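You operate a simulated robot arm through the tools that you are given. There is no shell and no other tool. Be economical: measure what you need, move in short steps, check, and stop when the job is done.

Carry out the task below with a simulated robot arm. There is one attempt and no reset: what you move stays moved.

Task
Brush stiffener over the top of the white felt pad.
Fine: cream jar, green brush; seat the pad on the wooden board and leave it there; put brush and lid back. A coat counts when it lies all over at full strength: go over it till it gets no stronger.

Only the result counts: the job must be done as asked and must still hold three seconds after the hand-in. Knocking over, shifting, dropping, spilling or breaking anything else fails it. Lids that push on must go on centred and level and be pressed home; caps that screw on are set level and turned clockwise until they are tight.

Robot
A 6-joint arm with a two-finger parallel gripper, fixed in place. Base frame: the origin is at the foot of the arm, x ahead of it, y to its left, z up; the work surface is at about z = 0.84. Units: m, degrees, N and s.
With the tool pointing down near the work surface it reaches from about 0.24 to 0.64 m from the base axis. Its first joint turns from -66.0 to 66.0 degrees. Payload 2.7 kg.
Tool frame: the origin (TCP) lies between the finger pads and is the grasp point; the fingertips stand 0.023 m ahead of it; z points along the fingers, y is the line along which they close. Largest opening 0.094 m; finger width 0.038, thickness 0.01; the body of the gripper, 0.054 by 0.096 m, starts 0.039 m behind the TCP.
Orientation is told as [roll, pitch, yaw] about the base's x, y, z axes, in that order, counted from this pose: with the fingers straight down and closing along the base's y, the tool's x points along the base's -x, its y along +y and its z along -z.

Tools
- The arm moves only by the tool drive_tool. Its argument "targets" is a list of rows, each an object (a shift or turn left out is 0, a gripper value left out holds the last) with "gripper": the finger opening in cm, from 0 to 9.4; "xyz": the shift along the tool's x, y, z in units of 30 mm (1.0 is 30 mm), a list of three; "turn": the turn, a rotation vector about the tool's x, y, z in units of 6 degrees (1.0 is 6 degrees), a list of three. In form: [{"gripper": gripper, "xyz": [dx, dy, dz], "turn": [wx, wy, wz]}, ...]. A call has 1 to 20 rows; each row shifts and turns the commanded pose from where the row before left it, along the tool's axes as they then stand. A call with a number of a shift or a turn outside -1 to 1 is refused whole. Each row takes 0.2 s and may step no farther than 0.05 m and 8.6 degrees from the row before; otherwise, or with a gripper value out of range, the whole call is refused. Where a pose cannot be reached the arm comes as near as it can. A force on the tool above 40 N (or 10 N above the force at the start of the call, whichever is more), or a blocked arm, ends the call early, and 0.2 s more pass. Each finger travels about 0.045 m/s and halts on what it meets, pressing with about 20 N; the grip force reading is that of the motor and also rises with nothing between the fingers. The clock runs only during rows and for 0.2 s after the last one: add rows that do not move to give the fingers time. The reply holds the time, the measured pose of the TCP, the force on the tool along the base axes, the opening and the grip force, in the units named above and with some noise, with the torque about the TCP (base axes, N m) and any sound that the robot's microphone picked up, and new pictures: "pictures" is both (left out), scene, wrist or none.
- Cameras (640 x 400 px; columns grow to the right, rows downward): "scene" is fixed at [0.0863, -0.4361, 1.408]; the picture's right is [0.68, -0.73, 0.00], its down [-0.38, -0.36, -0.85] and it looks along [0.62, 0.59, -0.52] (base axes); focal length 312 px, centre (320, 200). "wrist" rides on the gripper at [0.086, 0.016, -0.075] in the tool frame; the picture's right is [-0.18, 0.98, 0.00], its down [-0.58, -0.11, -0.81] and it looks along [-0.79, -0.15, 0.59] (tool axes); focal length 243 px, centre (320, 200). There is no depth. A picture from a camera that has moved, and an enlarged one, comes with that camera's place and axes in the base frame and with its lens.
- inspect(camera, box): a new picture of the part [left, top, right, bottom] of that camera's present view, enlarged. The clock stands still meanwhile.
- close_job(): hands the job in; it is judged then, once.

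Work in short steps. Places have to be worked out from the pictures, the camera data and where the tool is seen: move nearer, look again, correct. Check each grasp and each placing, and mend what went wrong. You have 120 turns and 200 pictures in all, those below and enlarged ones among them. Open the gripper and draw the arm clear of the work before you hand the job in, unless the task says otherwise; then end with one line.

The tools are called after ">>>" by a JSON object that holds its "name" and its "arguments". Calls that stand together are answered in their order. drive_tool: Moves the arm, as the interface text tells. Its arguments: {"type":"object","properties":{"targets":{"type":"array"},"pictures":{"type":"string","enum":["both","scene","wrist","none"]}},"required":["targets"]} The other tools are called the same way: inspect (camera, box) takes an enlarged picture of a part of a camera's view; close_job () hands the job in.

At the start:

```text
time: 0.0
position: [0.4213, -0.0482, 1.1622]
ee_rot: [-0.1, -0.1, -0.1]
wrist_force: [0.4, 0.4, 0.2]
torque: [0.02, 0.02, 0.0]
opening: 0.0942
finger_force: 0.1
```

scene: 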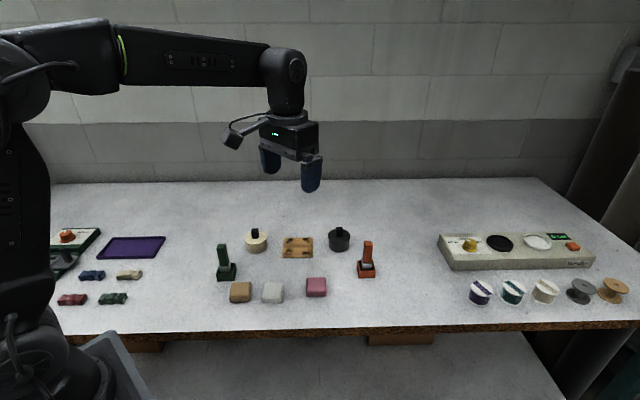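
wrist: 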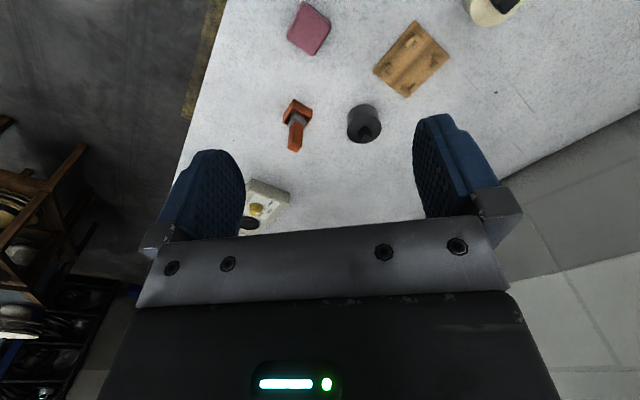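

I see a cream jar, a wooden board, a dark jar, green and orange brushes in stands, and three pads. I'll enlarge the work area first.

>>> {"name": "inspect", "arguments": {"camera": "scene", "box": [200, 215, 400, 315]}}

>>> {"name": "inspect", "arguments": {"camera": "scene", "box": [430, 210, 640, 315]}}

```text
3.20 times, centred on (300, 265) of scene
camera zoom: at [0.0863, -0.4361, 1.408], right [0.68, -0.73, 0.0], down [-0.38, -0.36, -0.85], along [0.62, 0.59, -0.52], focal length 998 px, centre (384, -8)
```

zoom: 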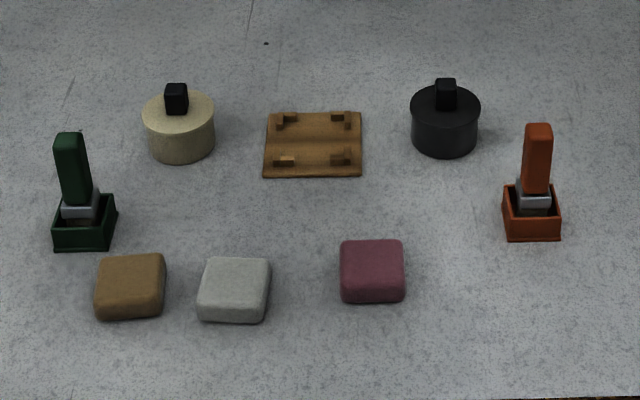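

```text
3.05 times, centred on (535, 262) of scene
camera zoom: at [0.0863, -0.4361, 1.408], right [0.68, -0.73, 0.0], down [-0.38, -0.36, -0.85], along [0.62, 0.59, -0.52], focal length 951 px, centre (-335, 10)
```

zoom: 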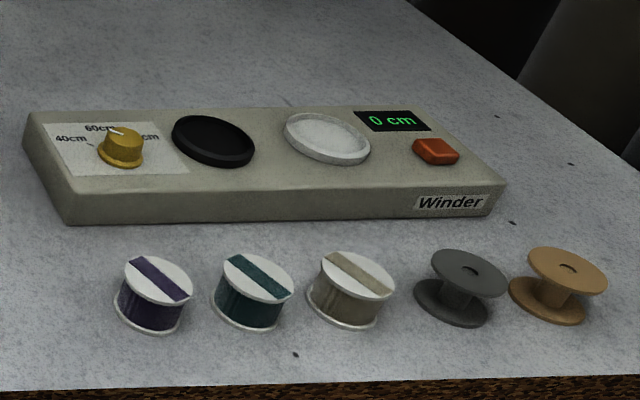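

Rough estimates: white pad (0.38, -0.01), cream jar (0.45, 0.15), board (0.53, 0.07), green brush (0.34, 0.125). Objects look turned by about 43° to the base, so I'll move to a closer vantage with that yaw.

>>> {"name": "drive_tool", "arguments": {"targets": [{"xyz": [0.76, 0.23, 0.68]}, {"xyz": [0.76, 0.23, 0.68]}, {"xyz": [0.76, 0.23, 0.68]}, {"xyz": [0.76, 0.23, 0.68]}, {"turn": [0, 0, -1]}, {"turn": [0, 0, -1]}, {"turn": [0, 0, -1]}, {"turn": [0, 0, -1]}, {"turn": [0, 0, -1]}, {"turn": [0, 0, -1]}, {"turn": [0, 0, -1]}, {"turn": [0, 0, -0.17]}, {}]}}

```text
time: 2.8
position: [0.3306, -0.022, 1.0799]
ee_rot: [-0.2, 0.1, 43.0]
wrist_force: [-0.2, 0.3, 0.1]
torque: [-0.01, 0.01, 0.0]
opening: 0.0939
finger_force: 0.1
camera wrist: at [0.2558, -0.0687, 1.1534], right [-0.54, 0.84, 0.0], down [0.5, 0.32, 0.81], along [0.68, 0.43, -0.59], focal length 243 px, centre (320, 200)
```

scene: 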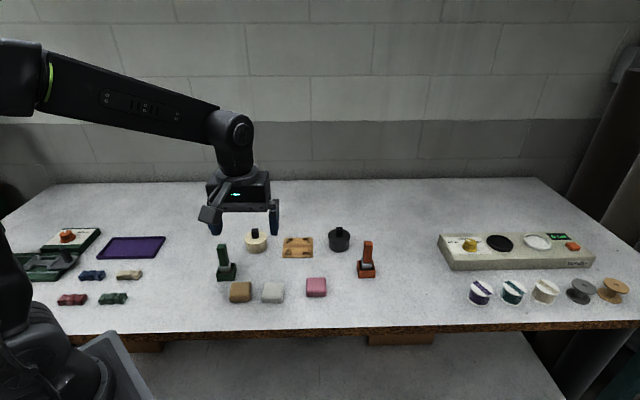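
wrist: 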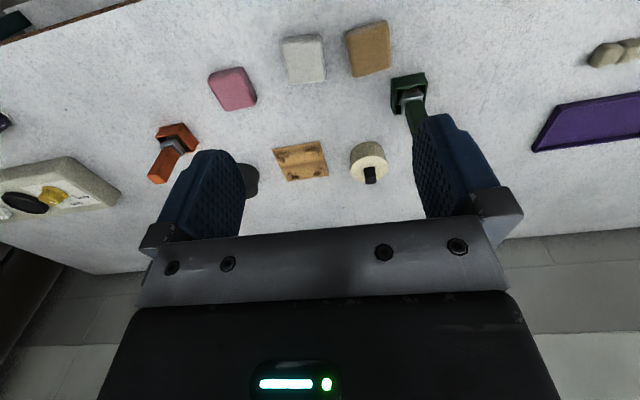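

The wrist view covers all the items; I'll enlarge it to get positions and orientations.

>>> {"name": "inspect", "arguments": {"camera": "wrist", "box": [250, 10, 450, 135]}}

>>> {"name": "inspect", "arguments": {"camera": "wrist", "box": [255, 130, 415, 230]}}

```text
3.20 times, centred on (350, 72) of wrist
camera zoom: at [0.2558, -0.0687, 1.1534], right [-0.54, 0.84, 0.0], down [0.5, 0.32, 0.81], along [0.68, 0.43, -0.59], focal length 776 px, centre (224, 608)
```

zoom: 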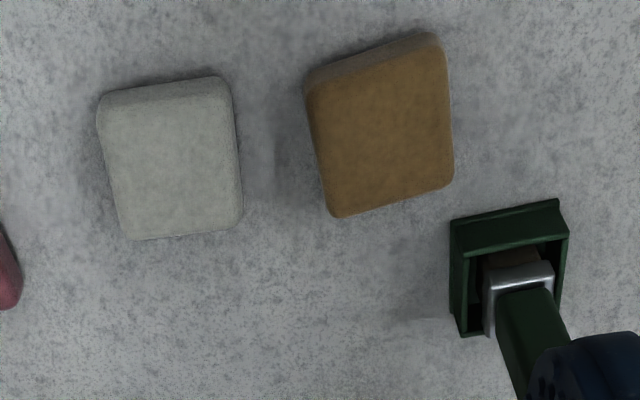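

```text
4.00 times, centred on (335, 180) of wrist
camera zoom: at [0.2558, -0.0687, 1.1534], right [-0.54, 0.84, 0.0], down [0.5, 0.32, 0.81], along [0.68, 0.43, -0.59], focal length 970 px, centre (260, 280)
```

zoom: 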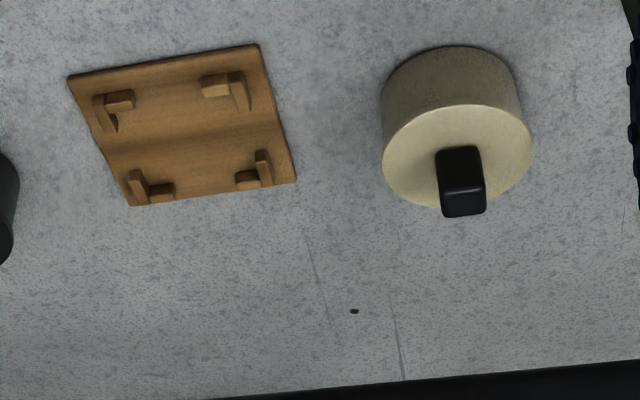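

Pad centre ≈ (0.378, -0.013), yaw ≈ 40°, about 46 mm square; board centre ≈ (0.5315, 0.0685), yaw ≈ 45°. I'll move above the pad with a 6 cm opening and look.

>>> {"name": "drive_tool", "arguments": {"targets": [{"gripper": 6.0, "xyz": [-0.27, -0.17, 0.93]}, {"xyz": [-0.27, -0.17, 0.93]}, {"xyz": [-0.27, -0.17, 0.93]}, {"xyz": [-0.27, -0.17, 0.93]}, {"xyz": [-0.27, -0.17, 0.93], "turn": [0, 0, 0.5]}, {}]}}

```text
time: 4.2
position: [0.3775, -0.0116, 0.9388]
ee_rot: [-0.1, 0.0, 39.9]
wrist_force: [0.8, -0.5, -0.4]
torque: [0.0, 0.0, 0.0]
opening: 0.06
finger_force: 0.1
camera wrist: at [0.3008, -0.0551, 1.0136], right [-0.49, 0.87, 0.0], down [0.51, 0.29, 0.81], along [0.7, 0.39, -0.59], focal length 243 px, centre (320, 200)
```

scene: 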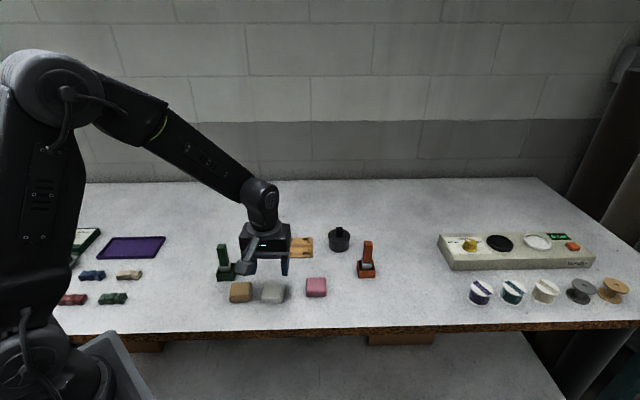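
wrist: 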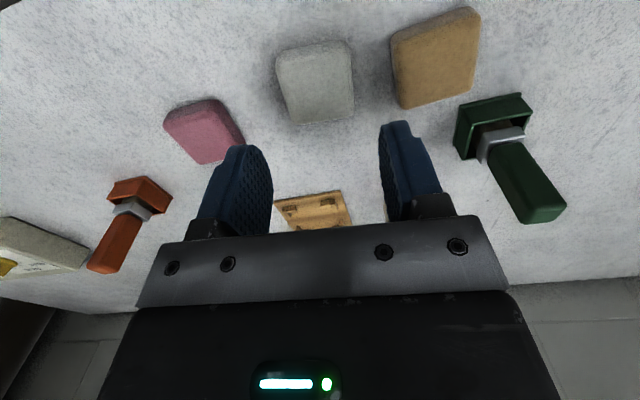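

I'll enlarge to refine the pad's place and height.

>>> {"name": "inspect", "arguments": {"camera": "wrist", "box": [240, 20, 400, 140]}}

>>> {"name": "inspect", "arguments": {"camera": "wrist", "box": [440, 80, 580, 230]}}

```text
3.33 times, centred on (320, 80) of wrist
camera zoom: at [0.3008, -0.0551, 1.0136], right [-0.49, 0.87, 0.0], down [0.51, 0.29, 0.81], along [0.7, 0.39, -0.59], focal length 809 px, centre (320, 600)
```

zoom: 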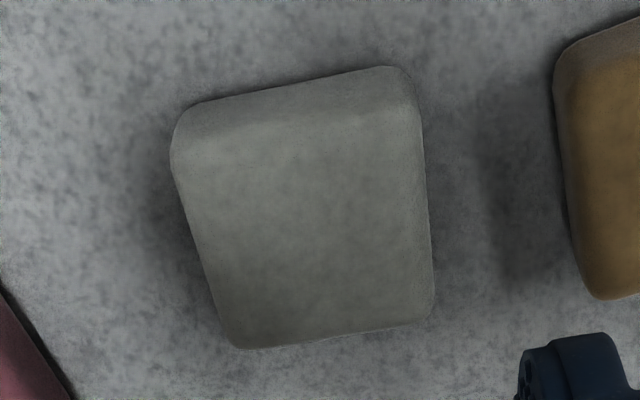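

```text
2.67 times, centred on (510, 155) of wrist
camera zoom: at [0.3008, -0.0551, 1.0136], right [-0.49, 0.87, 0.0], down [0.51, 0.29, 0.81], along [0.7, 0.39, -0.59], focal length 647 px, centre (-187, 320)
```

zoom: 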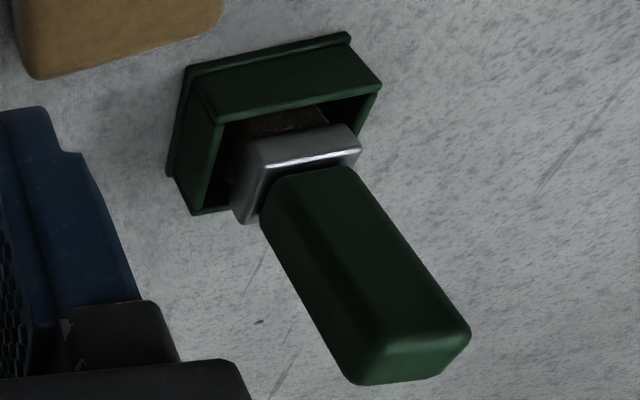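

Refined pad centre (0.3795, -0.013), yaw 40°, height ≈ 20 mm. Descending to grip the upper ~12 mm and closing gently.

>>> {"name": "drive_tool", "arguments": {"targets": [{"xyz": [-0.02, -0.08, 0.74]}, {"xyz": [0, 0, 0.74]}, {"xyz": [0, 0, 0.74]}, {}, {"gripper": 4.2}, {}, {}], "pictures": "wrist"}}

```text
time: 5.8
position: [0.3807, -0.0163, 0.8736]
ee_rot: [-0.2, 0.0, 40.0]
wrist_force: [-0.3, 0.7, 0.5]
torque: [0.0, 0.01, 0.0]
opening: 0.0469
finger_force: 20.2
camera wrist: at [0.3037, -0.0582, 0.9475], right [-0.49, 0.87, 0.0], down [0.51, 0.29, 0.81], along [0.7, 0.39, -0.59], focal length 243 px, centre (320, 200)
```

wrist: 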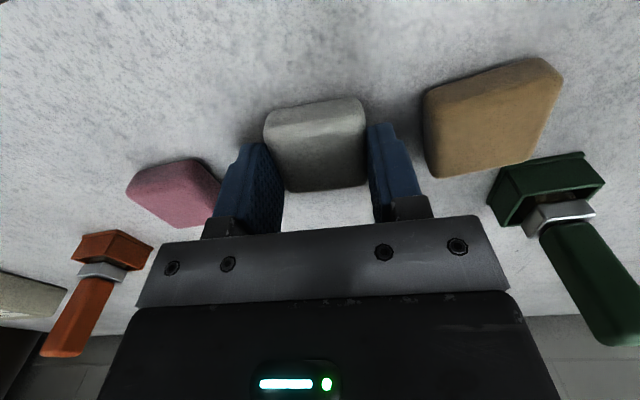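

Gripped (46.9 mm). Lift 70 mm and carry over the board, turning to 45°.

>>> {"name": "drive_tool", "arguments": {"targets": [{"xyz": [0, 0, -0.8]}, {"xyz": [0, 0, -0.8]}, {"xyz": [0, 0, -0.8]}, {"xyz": [-0.94, -0.2, 0]}, {"xyz": [-0.94, -0.2, 0]}, {"xyz": [-0.94, -0.2, 0]}, {"xyz": [-0.94, -0.2, 0]}, {"xyz": [-0.94, -0.2, 0]}, {"xyz": [-0.94, -0.2, 0]}, {"turn": [0, 0, -0.88]}, {}]}}

>>> {"name": "inspect", "arguments": {"camera": "wrist", "box": [220, 40, 440, 210]}}

>>> {"name": "inspect", "arguments": {"camera": "scene", "box": [240, 190, 360, 270]}}

```text
time: 8.2
position: [0.5323, 0.0669, 0.9452]
ee_rot: [0.0, 0.2, 45.3]
wrist_force: [1.0, 0.9, -0.4]
torque: [0.01, -0.01, -0.02]
opening: 0.0472
finger_force: 19.6
camera wrist: at [0.4599, 0.0167, 1.0185], right [-0.57, 0.82, 0.0], down [0.49, 0.34, 0.81], along [0.66, 0.46, -0.59], focal length 243 px, centre (320, 200)
```

scene: 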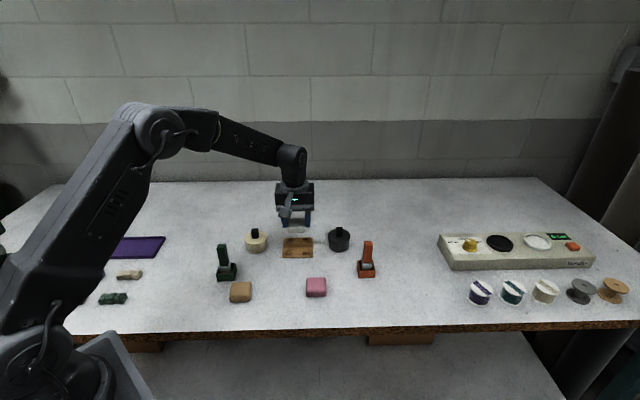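
wrist: 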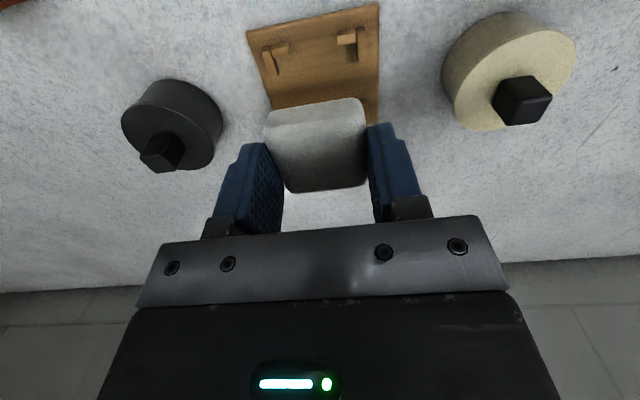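

```text
2.35 times, centred on (330, 125) of wrist
camera zoom: at [0.4599, 0.0167, 1.0185], right [-0.57, 0.82, 0.0], down [0.49, 0.34, 0.81], along [0.66, 0.46, -0.59], focal length 571 px, centre (296, 376)
```

zoom: 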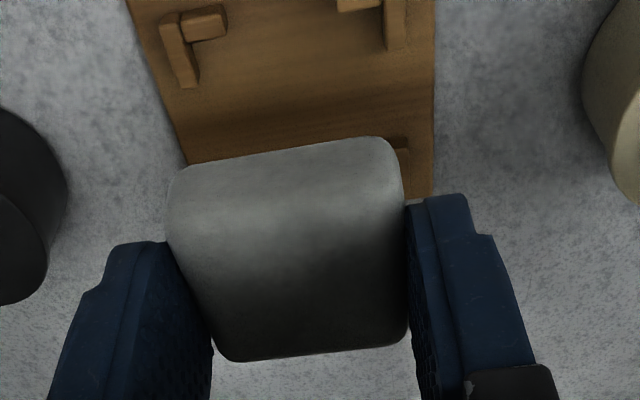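

```text
5.00 times, centred on (300, 230) of scene
camera zoom: at [0.0863, -0.436, 1.408], right [0.68, -0.73, 0.0], down [-0.38, -0.36, -0.85], along [0.62, 0.59, -0.52], focal length 1560 px, centre (420, 50)
```

zoom: 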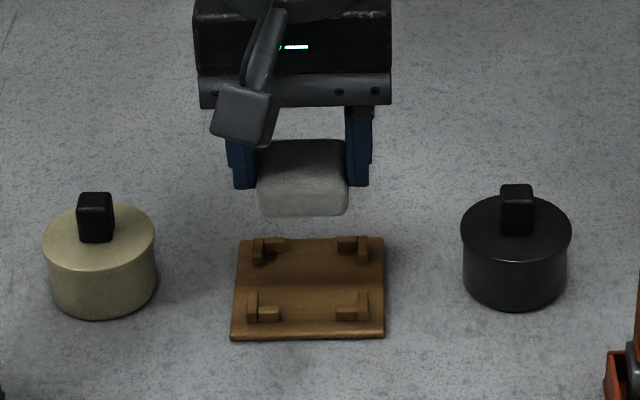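

Pad is centred in the gripper (~1 mm), and the board centre cross-checks at (0.532, 0.0685), yaw 45°, matching the present TCP. Lowering until the pad bottom is just above the board.

>>> {"name": "drive_tool", "arguments": {"targets": [{"xyz": [0, 0, 0.7]}, {"xyz": [0, 0, 0.7]}, {"xyz": [0, 0, 0.4]}, {"xyz": [0, 0, 0.2]}, {}], "pictures": "none"}}

>>> {"name": "inspect", "arguments": {"camera": "scene", "box": [240, 200, 360, 280]}}

>>> {"name": "inspect", "arguments": {"camera": "wrist", "box": [220, 40, 440, 210]}}

```text
time: 9.4
position: [0.5337, 0.0671, 0.8864]
ee_rot: [-0.2, -0.1, 45.2]
wrist_force: [-2.2, 0.4, 8.0]
torque: [-0.08, 0.26, -0.06]
opening: 0.0469
finger_force: 19.8
```

```text
5.00 times, centred on (300, 240) of scene
camera zoom: at [0.0861, -0.4361, 1.4081], right [0.68, -0.73, 0.0], down [-0.38, -0.36, -0.85], along [0.62, 0.59, -0.52], focal length 1560 px, centre (420, 0)
```

zoom: 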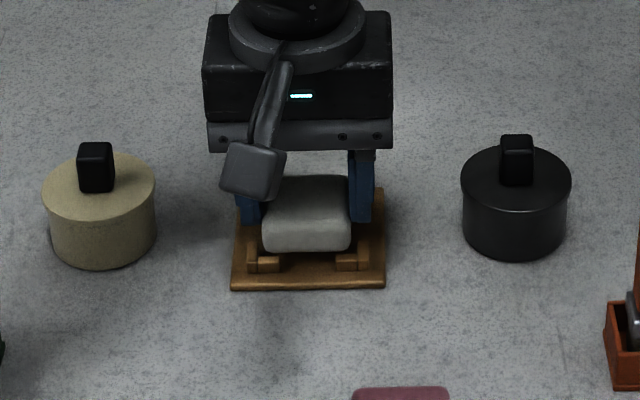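

```text
2.35 times, centred on (330, 125) of wrist
camera zoom: at [0.4603, 0.0171, 0.9601], right [-0.57, 0.82, 0.0], down [0.48, 0.34, 0.81], along [0.67, 0.46, -0.59], focal length 571 px, centre (296, 376)
```

zoom: 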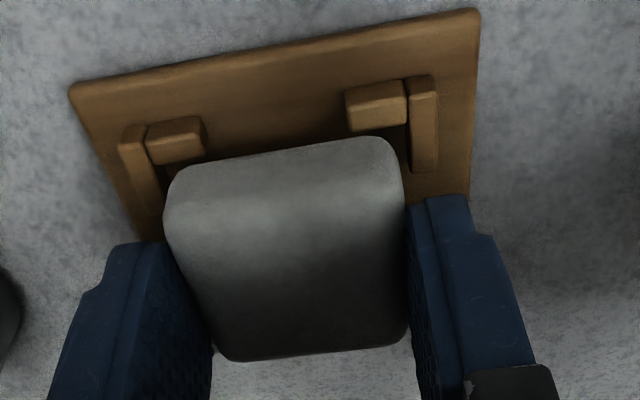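

Contact at 8 N with torque indicating the near edge, probably on the near brackets; geometry says the seat centre is 2–3 mm farther along. Raise, shift 3 mm away, and lower again gently.

>>> {"name": "drive_tool", "arguments": {"targets": [{"xyz": [0, 0, -0.25]}, {"xyz": [-0.1, 0, 0]}, {"xyz": [0, 0, 0.2]}, {"xyz": [0, 0, 0.07]}, {}], "pictures": "none"}}

>>> {"name": "inspect", "arguments": {"camera": "wrist", "box": [220, 40, 440, 210]}}

```text
time: 10.6
position: [0.5345, 0.0678, 0.8861]
ee_rot: [-0.2, 0.0, 45.2]
wrist_force: [-4.7, 0.9, 13.2]
torque: [-0.14, 0.44, -0.05]
opening: 0.0466
finger_force: 19.9
```

```text
2.35 times, centred on (330, 125) of wrist
camera zoom: at [0.4616, 0.0183, 0.96], right [-0.57, 0.82, 0.0], down [0.48, 0.34, 0.81], along [0.67, 0.46, -0.59], focal length 571 px, centre (296, 376)
```

zoom: 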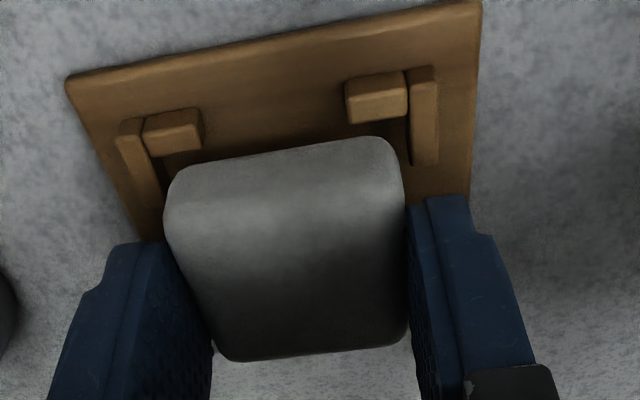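

Bracket edges measured from this view: the seat lies ~2–3 mm toward tool −y relative to the pad, which fits the torque. Raise, shift, lower again.

>>> {"name": "drive_tool", "arguments": {"targets": [{"xyz": [0, 0, -0.3]}, {"xyz": [0, -0.09, 0]}, {"xyz": [0, 0, 0.2]}, {"xyz": [0, 0, 0.1]}, {"xyz": [0, 0, 0.07]}, {}], "pictures": "none"}}

>>> {"name": "inspect", "arguments": {"camera": "wrist", "box": [220, 40, 440, 210]}}

>>> {"name": "inspect", "arguments": {"camera": "scene", "box": [264, 224, 336, 264]}}

```text
time: 12.0
position: [0.5375, 0.0663, 0.8844]
ee_rot: [-0.2, 0.0, 45.2]
wrist_force: [2.5, 1.9, 0.8]
torque: [0.05, -0.02, -0.03]
opening: 0.047
finger_force: 20.4
```

```text
2.35 times, centred on (330, 125) of wrist
camera zoom: at [0.464, 0.0163, 0.9572], right [-0.57, 0.82, 0.0], down [0.48, 0.34, 0.81], along [0.67, 0.46, -0.59], focal length 571 px, centre (296, 376)
```

zoom: 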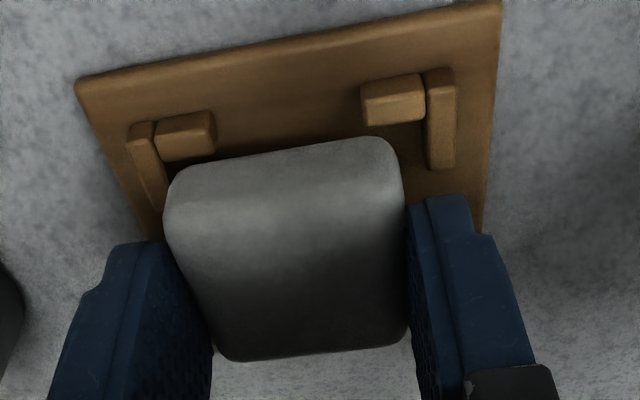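

```text
8.89 times, centred on (300, 244) of scene
camera zoom: at [0.0864, -0.436, 1.4081], right [0.68, -0.73, 0.0], down [-0.38, -0.36, -0.85], along [0.62, 0.59, -0.52], focal length 2773 px, centre (498, -191)
```

zoom: 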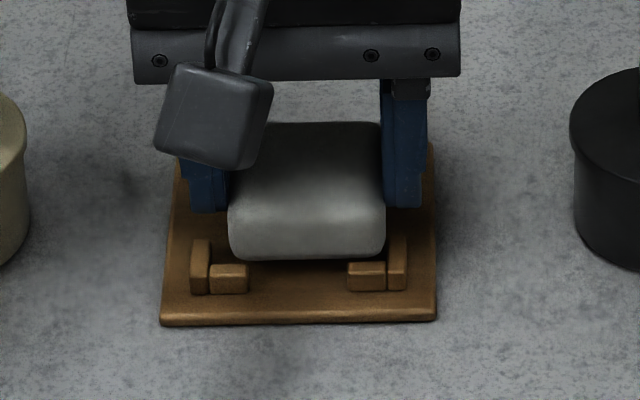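

No contact force now and the pad bottom looks level with bracket tops; pad sits slightly toward −y. Shift back 1.3 mm and lower 2 mm more.

>>> {"name": "drive_tool", "arguments": {"targets": [{"xyz": [0, 0.045, 0]}, {"xyz": [0, 0, 0.07]}, {}], "pictures": "none"}}

>>> {"name": "inspect", "arguments": {"camera": "wrist", "box": [220, 40, 440, 210]}}

```text
time: 12.8
position: [0.5363, 0.0681, 0.882]
ee_rot: [-0.1, 0.0, 45.3]
wrist_force: [1.9, 3.4, 0.7]
torque: [0.08, -0.04, -0.07]
opening: 0.0467
finger_force: 20.3
```

```text
2.35 times, centred on (330, 125) of wrist
camera zoom: at [0.463, 0.0176, 0.955], right [-0.57, 0.82, 0.0], down [0.49, 0.34, 0.81], along [0.66, 0.46, -0.59], focal length 571 px, centre (296, 376)
```

zoom: 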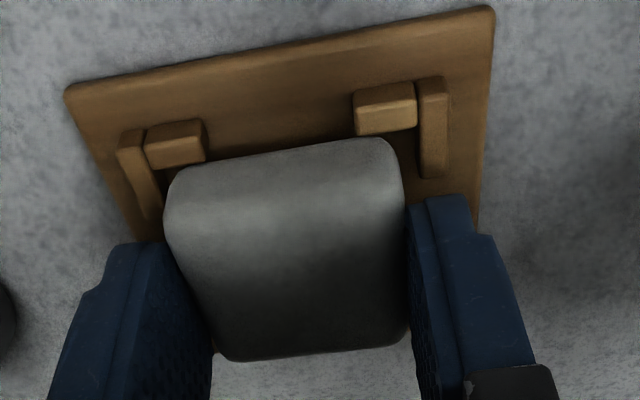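

Vertical force still ~0, now inside the brackets, with a slight push along +e2 from the near bracket. Shift 1 mm away and continue lowering.

>>> {"name": "drive_tool", "arguments": {"targets": [{"xyz": [-0.04, 0, 0]}, {"xyz": [0, 0, 0.06]}, {}, {"xyz": [0, 0, 0.05]}, {}], "pictures": "none"}}

>>> {"name": "inspect", "arguments": {"camera": "wrist", "box": [220, 40, 440, 210]}}

>>> {"name": "inspect", "arguments": {"camera": "scene", "box": [264, 224, 336, 264]}}

```text
time: 14.0
position: [0.5365, 0.0678, 0.878]
ee_rot: [-0.2, 0.0, 45.1]
wrist_force: [-3.3, -1.5, 7.3]
torque: [0.02, 0.07, 0.04]
opening: 0.047
finger_force: 19.8
```

```text
2.35 times, centred on (330, 125) of wrist
camera zoom: at [0.4637, 0.0187, 0.952], right [-0.57, 0.82, 0.0], down [0.48, 0.34, 0.81], along [0.67, 0.46, -0.59], focal length 571 px, centre (296, 376)
```

zoom: 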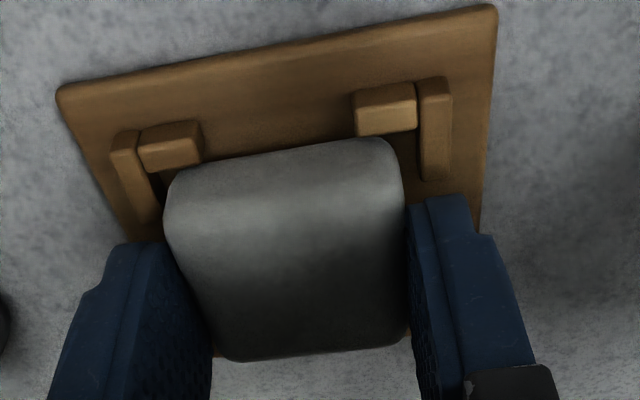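

```text
8.89 times, centred on (300, 244) of scene
camera zoom: at [0.0861, -0.4361, 1.408], right [0.68, -0.73, 0.0], down [-0.38, -0.36, -0.85], along [0.62, 0.59, -0.52], focal length 2773 px, centre (498, -191)
```

zoom: 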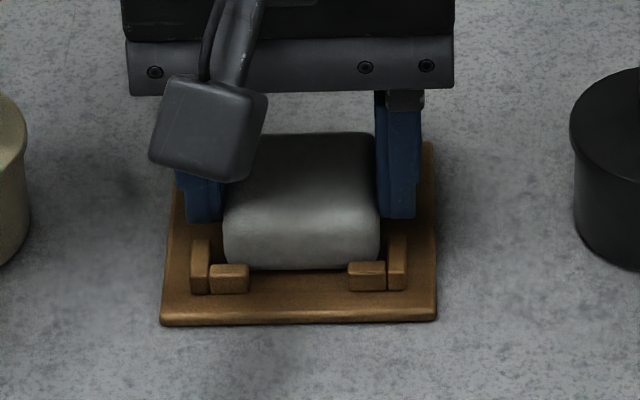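

Pad now sits centred between all brackets, centred contact 7 N. Release slightly and raise.

>>> {"name": "drive_tool", "arguments": {"targets": [{"gripper": 5.6}, {}, {"xyz": [0, 0, -0.3]}, {"xyz": [0, 0, -0.9]}, {"xyz": [0, 0, -0.9]}, {}]}}

>>> {"name": "inspect", "arguments": {"camera": "scene", "box": [264, 224, 336, 264]}}

>>> {"name": "inspect", "arguments": {"camera": "wrist", "box": [200, 0, 440, 180]}}

```text
time: 15.4
position: [0.5353, 0.0683, 0.9419]
ee_rot: [-0.1, 0.1, 45.2]
wrist_force: [0.7, 0.7, -0.2]
torque: [0.03, -0.02, 0.04]
opening: 0.0558
finger_force: 0.0
camera wrist: at [0.4637, 0.0186, 1.015], right [-0.57, 0.82, 0.0], down [0.49, 0.34, 0.81], along [0.66, 0.46, -0.59], focal length 243 px, centre (320, 200)
```

scene: 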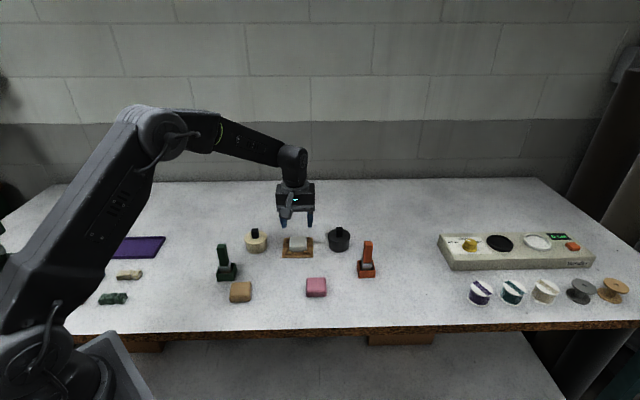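
wrist: 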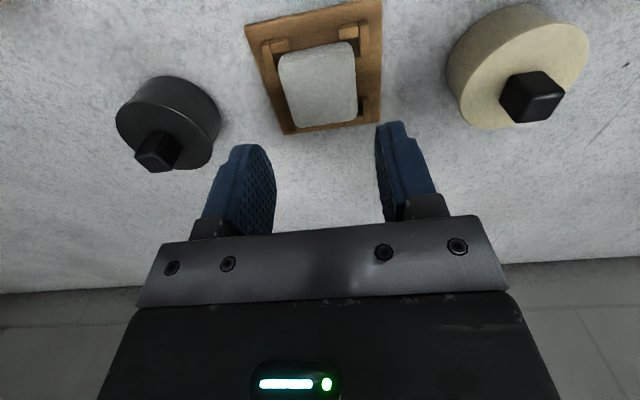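

```text
8.89 times, centred on (300, 244) of scene
camera zoom: at [0.0863, -0.4361, 1.408], right [0.68, -0.73, 0.0], down [-0.38, -0.36, -0.85], along [0.62, 0.59, -0.52], focal length 2773 px, centre (498, -191)
```

zoom: 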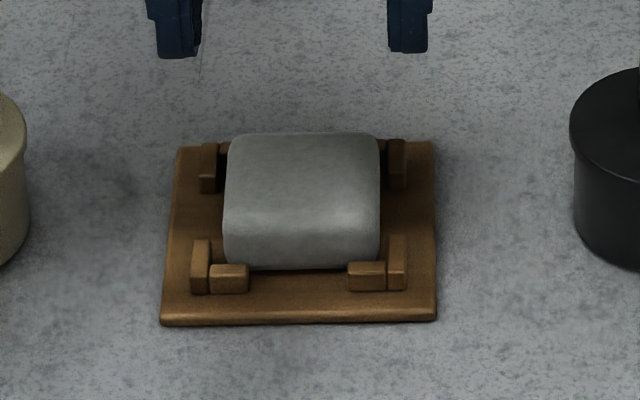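

```text
2.22 times, centred on (320, 90) of wrist
camera zoom: at [0.4637, 0.0186, 1.015], right [-0.57, 0.82, 0.0], down [0.49, 0.34, 0.81], along [0.66, 0.46, -0.59], focal length 539 px, centre (320, 444)
```

zoom: 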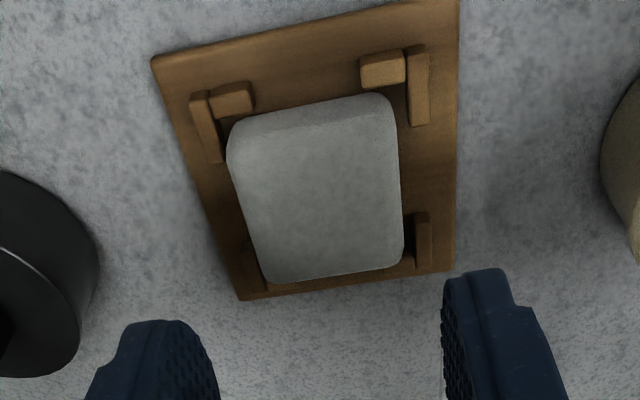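

Pad is seated squarely. Next I move above the cream jar (~(0.462, 0.161)) to look at its lid knob.

>>> {"name": "drive_tool", "arguments": {"targets": [{"xyz": [0, 0, -0.7]}, {"xyz": [-0.107, 0.965, 0]}, {"xyz": [-0.107, 0.965, 0]}, {"xyz": [-0.107, 0.965, 0]}, {"xyz": [-0.107, 0.965, 0]}, {}]}}

>>> {"name": "inspect", "arguments": {"camera": "wrist", "box": [240, 10, 400, 150]}}

>>> {"name": "inspect", "arguments": {"camera": "scene", "box": [200, 190, 320, 270]}}

```text
time: 16.8
position: [0.4625, 0.1592, 0.9615]
ee_rot: [-0.2, 0.0, 45.1]
wrist_force: [0.6, -0.1, 0.3]
torque: [-0.03, 0.01, 0.0]
opening: 0.0559
finger_force: 0.0
camera wrist: at [0.3901, 0.1092, 1.0355], right [-0.57, 0.82, 0.0], down [0.49, 0.34, 0.81], along [0.66, 0.46, -0.59], focal length 243 px, centre (320, 200)
```

scene: 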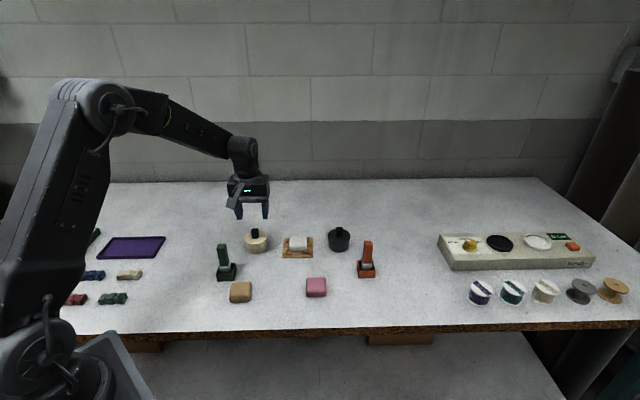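
wrist: 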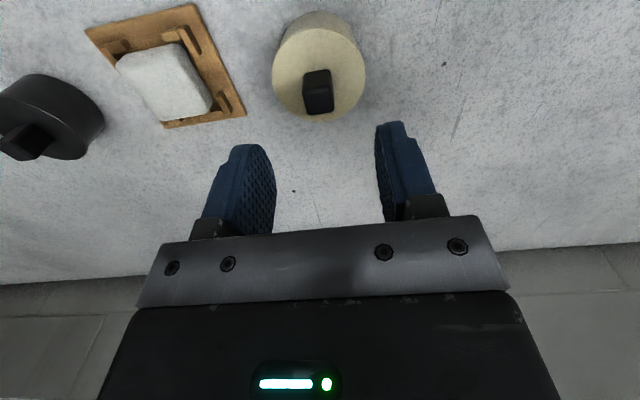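

```text
2.86 times, centred on (320, 80) of wrist
camera zoom: at [0.3901, 0.1092, 1.0355], right [-0.57, 0.82, 0.0], down [0.49, 0.34, 0.81], along [0.66, 0.46, -0.59], focal length 693 px, centre (320, 543)
```

zoom: 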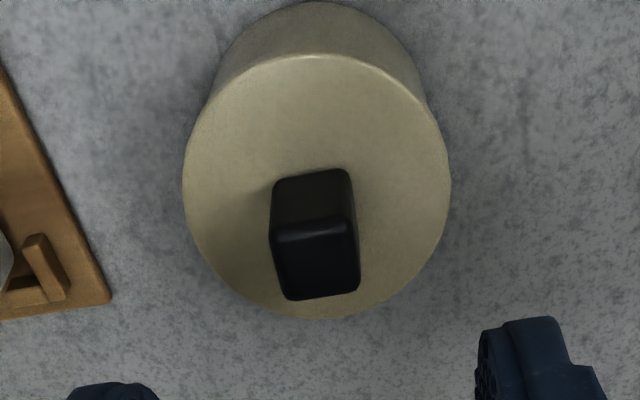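

```text
5.00 times, centred on (260, 230) of scene
camera zoom: at [0.0863, -0.436, 1.408], right [0.68, -0.73, 0.0], down [-0.38, -0.36, -0.85], along [0.62, 0.59, -0.52], focal length 1560 px, centre (620, 50)
```

zoom: 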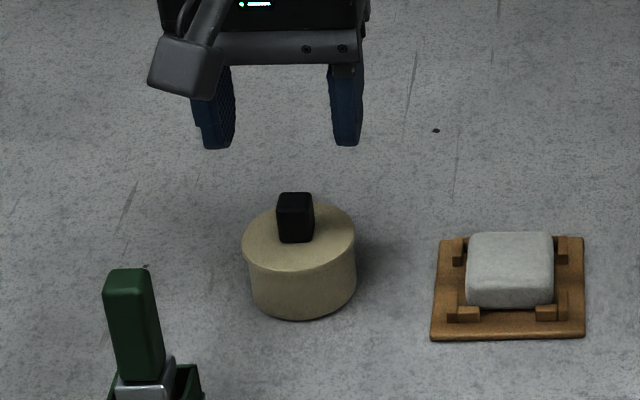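

Knob centre ≈ (0.4626, 0.1593), right under the TCP; lid top z ≈ 0.869, knob top ≈ 0.892. Descend and grip it.

>>> {"name": "drive_tool", "arguments": {"targets": [{"gripper": 4.5, "xyz": [0, 0, 0.7]}, {"xyz": [0, 0, 0.7]}, {"xyz": [0, 0, 0.7]}, {}, {"gripper": 1.2}, {}, {}, {}, {}], "pictures": "wrist"}}

```text
time: 18.8
position: [0.4655, 0.1591, 0.9006]
ee_rot: [-0.4, -0.3, 45.2]
wrist_force: [11.8, -2.2, 19.5]
torque: [-0.01, -0.15, 0.01]
opening: 0.0196
finger_force: 9.1
camera wrist: at [0.3925, 0.1095, 0.9746], right [-0.57, 0.82, -0.01], down [0.48, 0.34, 0.81], along [0.67, 0.46, -0.59], focal length 243 px, centre (320, 200)
```

wrist: 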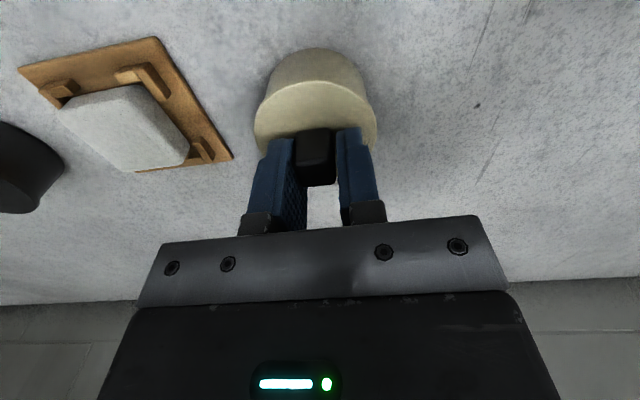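

19 N upward: fingertips rest on the lid (it's slightly higher than figured, ≈0.876). Open, raise 3 mm, and regrip.

>>> {"name": "drive_tool", "arguments": {"targets": [{"gripper": 3.2}, {"xyz": [0, 0, -0.13]}, {}, {"gripper": 1.0}, {}, {}, {}], "pictures": "none"}}

>>> {"name": "inspect", "arguments": {"camera": "wrist", "box": [240, 40, 400, 240]}}

```text
time: 20.4
position: [0.4622, 0.1581, 0.9037]
ee_rot: [-0.3, 0.1, 45.2]
wrist_force: [0.2, -1.2, 0.4]
torque: [-0.06, 0.01, 0.0]
opening: 0.0172
finger_force: 19.9
heard: snap
```

```text
2.00 times, centred on (320, 140) of wrist
camera zoom: at [0.3905, 0.1093, 0.977], right [-0.57, 0.82, 0.0], down [0.49, 0.34, 0.81], along [0.66, 0.46, -0.59], focal length 485 px, centre (320, 320)
```

zoom: 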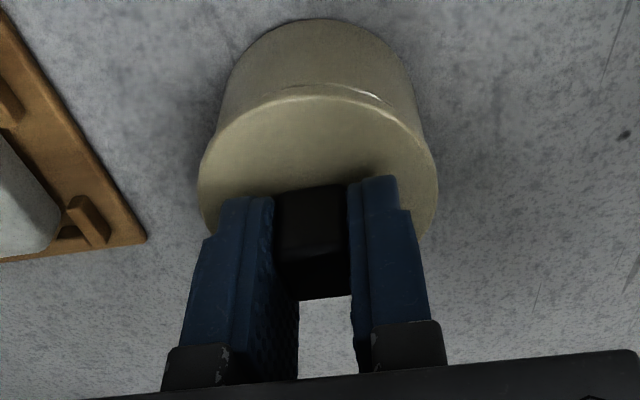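

Heard a snap—the press-on lid seems to have come loose. Lift slowly.

>>> {"name": "drive_tool", "arguments": {"targets": [{"xyz": [0, 0, -0.2]}, {"xyz": [0, 0, -0.4]}, {"xyz": [0, 0, -0.8]}, {"xyz": [0, 0, -0.8]}, {}]}}

>>> {"name": "inspect", "arguments": {"camera": "scene", "box": [200, 190, 320, 270]}}

>>> {"name": "inspect", "arguments": {"camera": "wrist", "box": [200, 0, 440, 220]}}

```text
time: 21.6
position: [0.465, 0.1586, 0.9682]
ee_rot: [-0.3, 0.0, 45.1]
wrist_force: [-0.3, -0.2, -0.1]
torque: [-0.03, -0.02, 0.03]
opening: 0.0173
finger_force: 19.9
camera wrist: at [0.3924, 0.1094, 1.041], right [-0.57, 0.82, 0.0], down [0.49, 0.34, 0.81], along [0.66, 0.46, -0.59], focal length 243 px, centre (320, 200)
```

scene: 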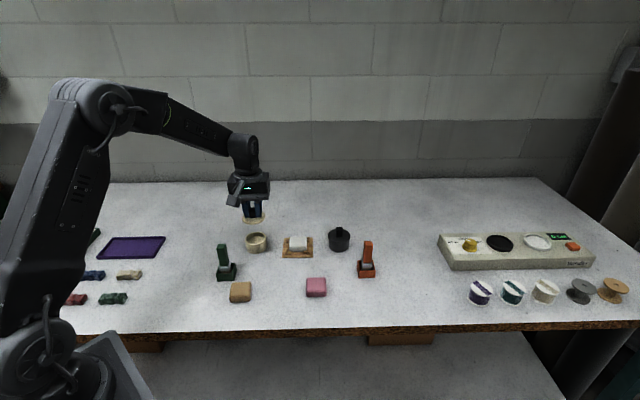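
wrist: 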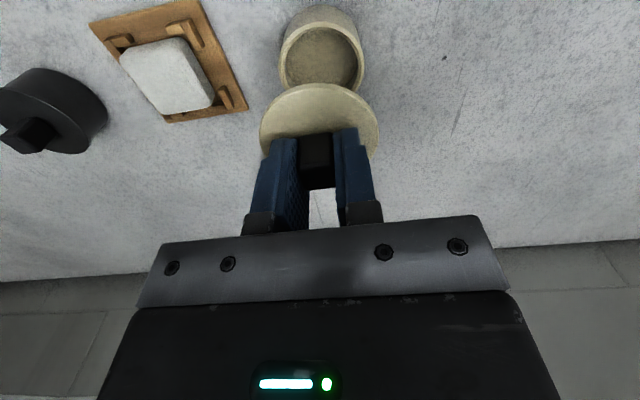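

```text
5.00 times, centred on (260, 230) of scene
camera zoom: at [0.0863, -0.4361, 1.408], right [0.68, -0.73, 0.0], down [-0.38, -0.36, -0.85], along [0.62, 0.59, -0.52], focal length 1560 px, centre (620, 50)
```

zoom: 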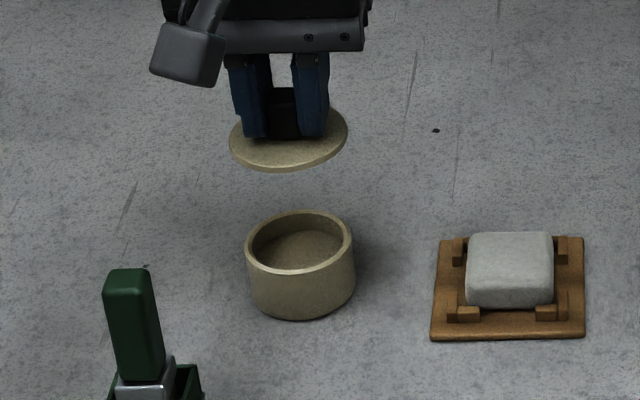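

```text
1.82 times, centred on (320, 110) of wrist
camera zoom: at [0.3924, 0.1094, 1.041], right [-0.57, 0.82, 0.0], down [0.49, 0.34, 0.81], along [0.66, 0.46, -0.59], focal length 441 px, centre (320, 364)
```

zoom: 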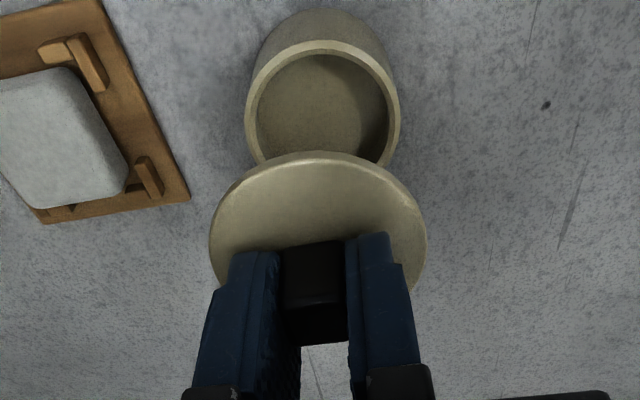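

Lid is off and jar is in place. I'll set the lid on the clear table ~95 mm behind the jar, descending carefully.

>>> {"name": "drive_tool", "arguments": {"targets": [{"xyz": [-0.8, 0, 0]}, {"xyz": [-0.8, 0, 0]}, {"xyz": [-0.8, 0, 0]}, {"xyz": [-0.8, 0, 0]}, {"xyz": [0, 0, 0.9]}, {"xyz": [0, 0, 0.9]}, {"xyz": [0, 0, 0.85]}, {}], "pictures": "none"}}

>>> {"name": "inspect", "arguments": {"camera": "scene", "box": [200, 190, 320, 270]}}

```text
time: 23.4
position: [0.5301, 0.2275, 0.8877]
ee_rot: [-0.2, 0.0, 45.3]
wrist_force: [0.5, -0.4, -0.4]
torque: [0.0, -0.03, 0.0]
opening: 0.0174
finger_force: 19.5
```

```text
5.00 times, centred on (260, 230) of scene
camera zoom: at [0.0863, -0.436, 1.408], right [0.68, -0.73, 0.0], down [-0.38, -0.36, -0.85], along [0.62, 0.59, -0.52], focal length 1560 px, centre (620, 50)
```

zoom: 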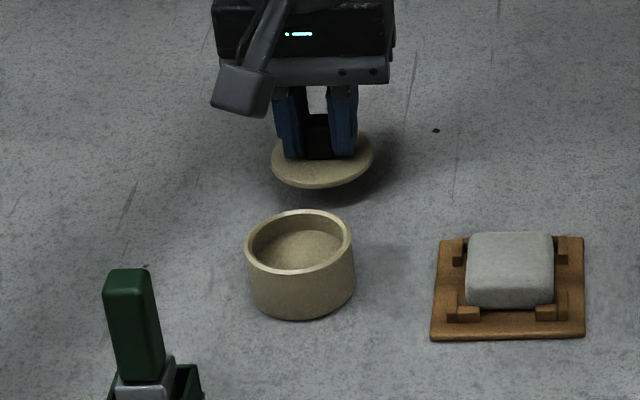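

Not yet touching. Continue down in small steps.

>>> {"name": "drive_tool", "arguments": {"targets": [{"xyz": [0, 0, 0.12]}, {"xyz": [0, 0, 0.1]}, {}], "pictures": "none"}}

>>> {"name": "drive_tool", "arguments": {"targets": [{"xyz": [0, 0, 0.08]}, {}], "pictures": "none"}}

>>> {"name": "drive_tool", "arguments": {"targets": [{"xyz": [0, 0, 0.06]}, {}], "pictures": "none"}}

>>> {"name": "inspect", "arguments": {"camera": "scene", "box": [240, 200, 300, 240]}}

```text
time: 24.2
position: [0.5304, 0.2263, 0.8824]
ee_rot: [-0.3, 0.0, 45.2]
wrist_force: [-0.4, 0.0, -0.9]
torque: [-0.02, -0.01, -0.03]
opening: 0.0173
finger_force: 19.5
```

```text
time: 24.8
position: [0.5318, 0.2277, 0.88]
ee_rot: [-0.2, 0.0, 45.1]
wrist_force: [0.0, -0.1, 0.1]
torque: [0.01, 0.02, -0.01]
opening: 0.0172
finger_force: 19.7
```

```text
time: 25.4
position: [0.53, 0.2277, 0.8787]
ee_rot: [-0.2, 0.1, 45.1]
wrist_force: [-0.5, 0.1, -0.3]
torque: [0.0, 0.02, 0.02]
opening: 0.0172
finger_force: 20.6
```

```text
10.00 times, centred on (270, 220) of scene
camera zoom: at [0.0863, -0.436, 1.408], right [0.68, -0.73, 0.0], down [-0.38, -0.36, -0.85], along [0.62, 0.59, -0.52], focal length 3120 px, centre (820, 0)
```

zoom: 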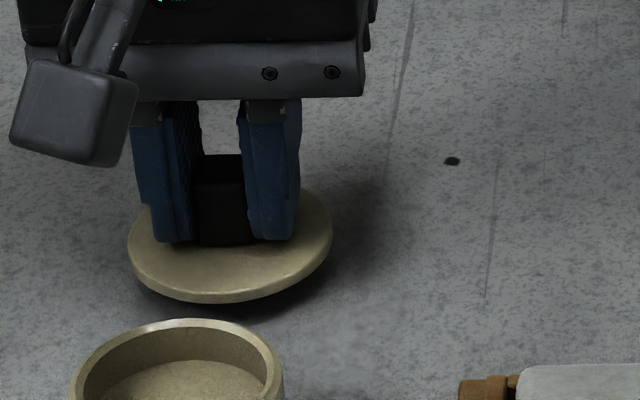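

Still a few mm above the table; continue.

>>> {"name": "drive_tool", "arguments": {"targets": [{"xyz": [0, 0, 0.08]}, {}], "pictures": "none"}}

>>> {"name": "drive_tool", "arguments": {"targets": [{"xyz": [0, 0, 0.07]}, {}], "pictures": "none"}}

>>> {"name": "drive_tool", "arguments": {"targets": [{"xyz": [0, 0, 0.05]}, {}], "pictures": "none"}}

```text
time: 26.0
position: [0.5322, 0.2273, 0.8753]
ee_rot: [-0.2, 0.1, 45.2]
wrist_force: [1.0, 0.1, 0.1]
torque: [0.02, 0.01, 0.0]
opening: 0.0173
finger_force: 20.2
```

```text
time: 26.6
position: [0.5305, 0.2267, 0.8743]
ee_rot: [-0.2, 0.1, 45.2]
wrist_force: [-0.9, 0.0, -0.7]
torque: [-0.01, -0.01, -0.01]
opening: 0.0173
finger_force: 20.2
```

```text
time: 27.2
position: [0.5314, 0.2285, 0.8713]
ee_rot: [-0.3, 0.0, 45.2]
wrist_force: [-0.8, 0.1, -1.6]
torque: [-0.03, 0.03, 0.01]
opening: 0.0174
finger_force: 19.6
```

>>> {"name": "drive_tool", "arguments": {"targets": [{"xyz": [0, 0, 0.05]}, {}], "pictures": "none"}}

>>> {"name": "inspect", "arguments": {"camera": "scene", "box": [240, 200, 300, 240]}}

```text
time: 27.8
position: [0.5319, 0.2285, 0.8715]
ee_rot: [-0.2, 0.0, 45.3]
wrist_force: [-2.5, 0.4, 9.9]
torque: [-0.1, 0.27, -0.04]
opening: 0.0174
finger_force: 20.0
```

```text
10.00 times, centred on (270, 220) of scene
camera zoom: at [0.0861, -0.4361, 1.408], right [0.68, -0.73, 0.0], down [-0.38, -0.36, -0.85], along [0.62, 0.59, -0.52], focal length 3120 px, centre (820, 0)
```

zoom: 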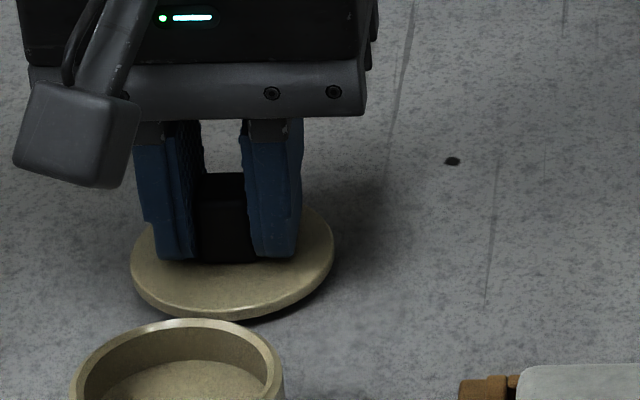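

Contact at ~10 N. Release and rise.

>>> {"name": "drive_tool", "arguments": {"targets": [{"gripper": 4.0}, {}, {}, {"xyz": [0, 0, -0.6]}, {"xyz": [0, 0, -0.8]}, {"xyz": [0, 0, -0.8]}, {"xyz": [0, 0, -0.8]}, {}]}}

>>> {"name": "inspect", "arguments": {"camera": "scene", "box": [200, 190, 320, 270]}}

>>> {"name": "inspect", "arguments": {"camera": "wrist", "box": [240, 0, 400, 130]}}

```text
time: 29.6
position: [0.5312, 0.2253, 0.9601]
ee_rot: [-0.2, 0.1, 45.2]
wrist_force: [0.2, 0.8, 0.3]
torque: [-0.03, 0.03, -0.01]
opening: 0.0401
finger_force: 0.1
camera wrist: at [0.4581, 0.1759, 1.0339], right [-0.57, 0.82, 0.0], down [0.49, 0.34, 0.81], along [0.66, 0.46, -0.59], focal length 243 px, centre (320, 200)
```

scene: 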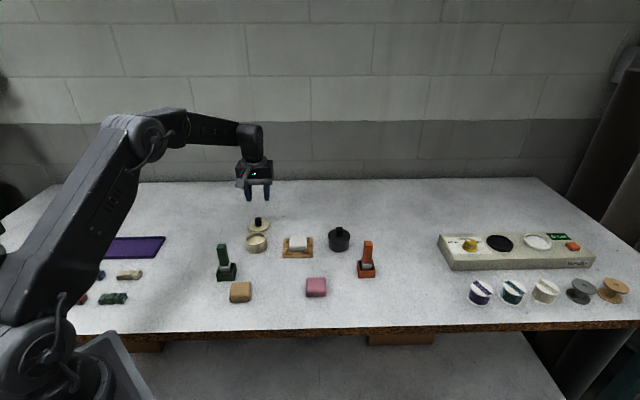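
wrist: 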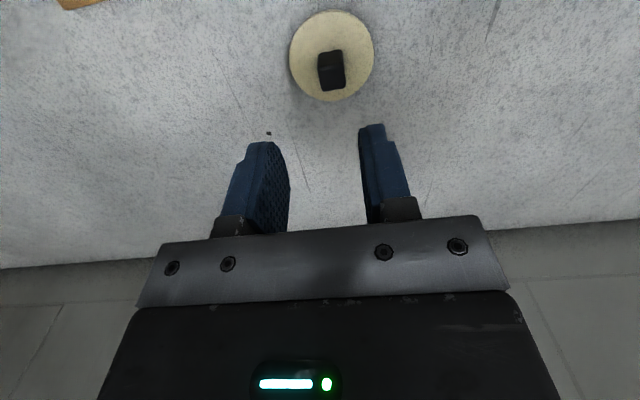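

```text
5.00 times, centred on (260, 230) of scene
camera zoom: at [0.0863, -0.4361, 1.408], right [0.68, -0.73, 0.0], down [-0.38, -0.36, -0.85], along [0.62, 0.59, -0.52], focal length 1560 px, centre (620, 50)
```

zoom: 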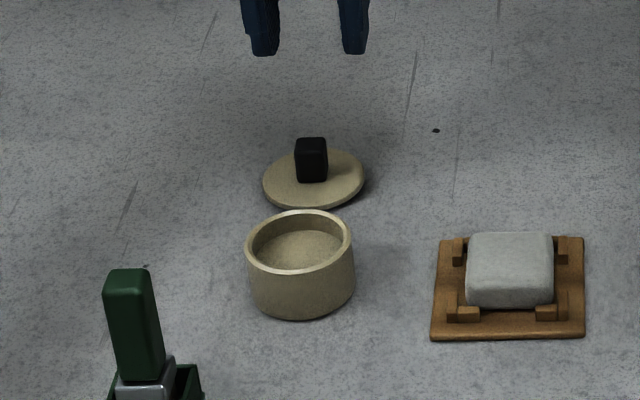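

```text
3.08 times, centred on (320, 65) of wrist
camera zoom: at [0.4581, 0.1759, 1.0339], right [-0.57, 0.82, 0.0], down [0.49, 0.34, 0.81], along [0.66, 0.46, -0.59], focal length 746 px, centre (320, 615)
```

zoom: 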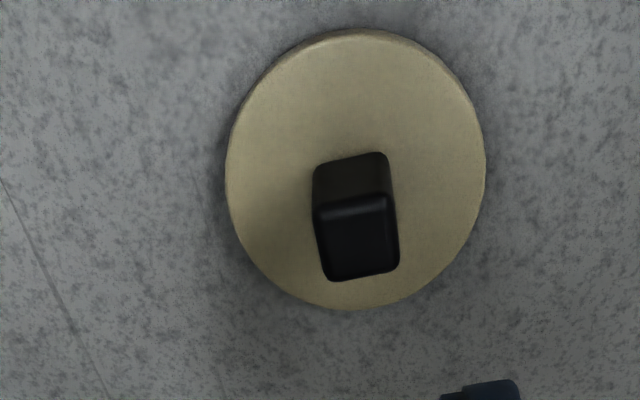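

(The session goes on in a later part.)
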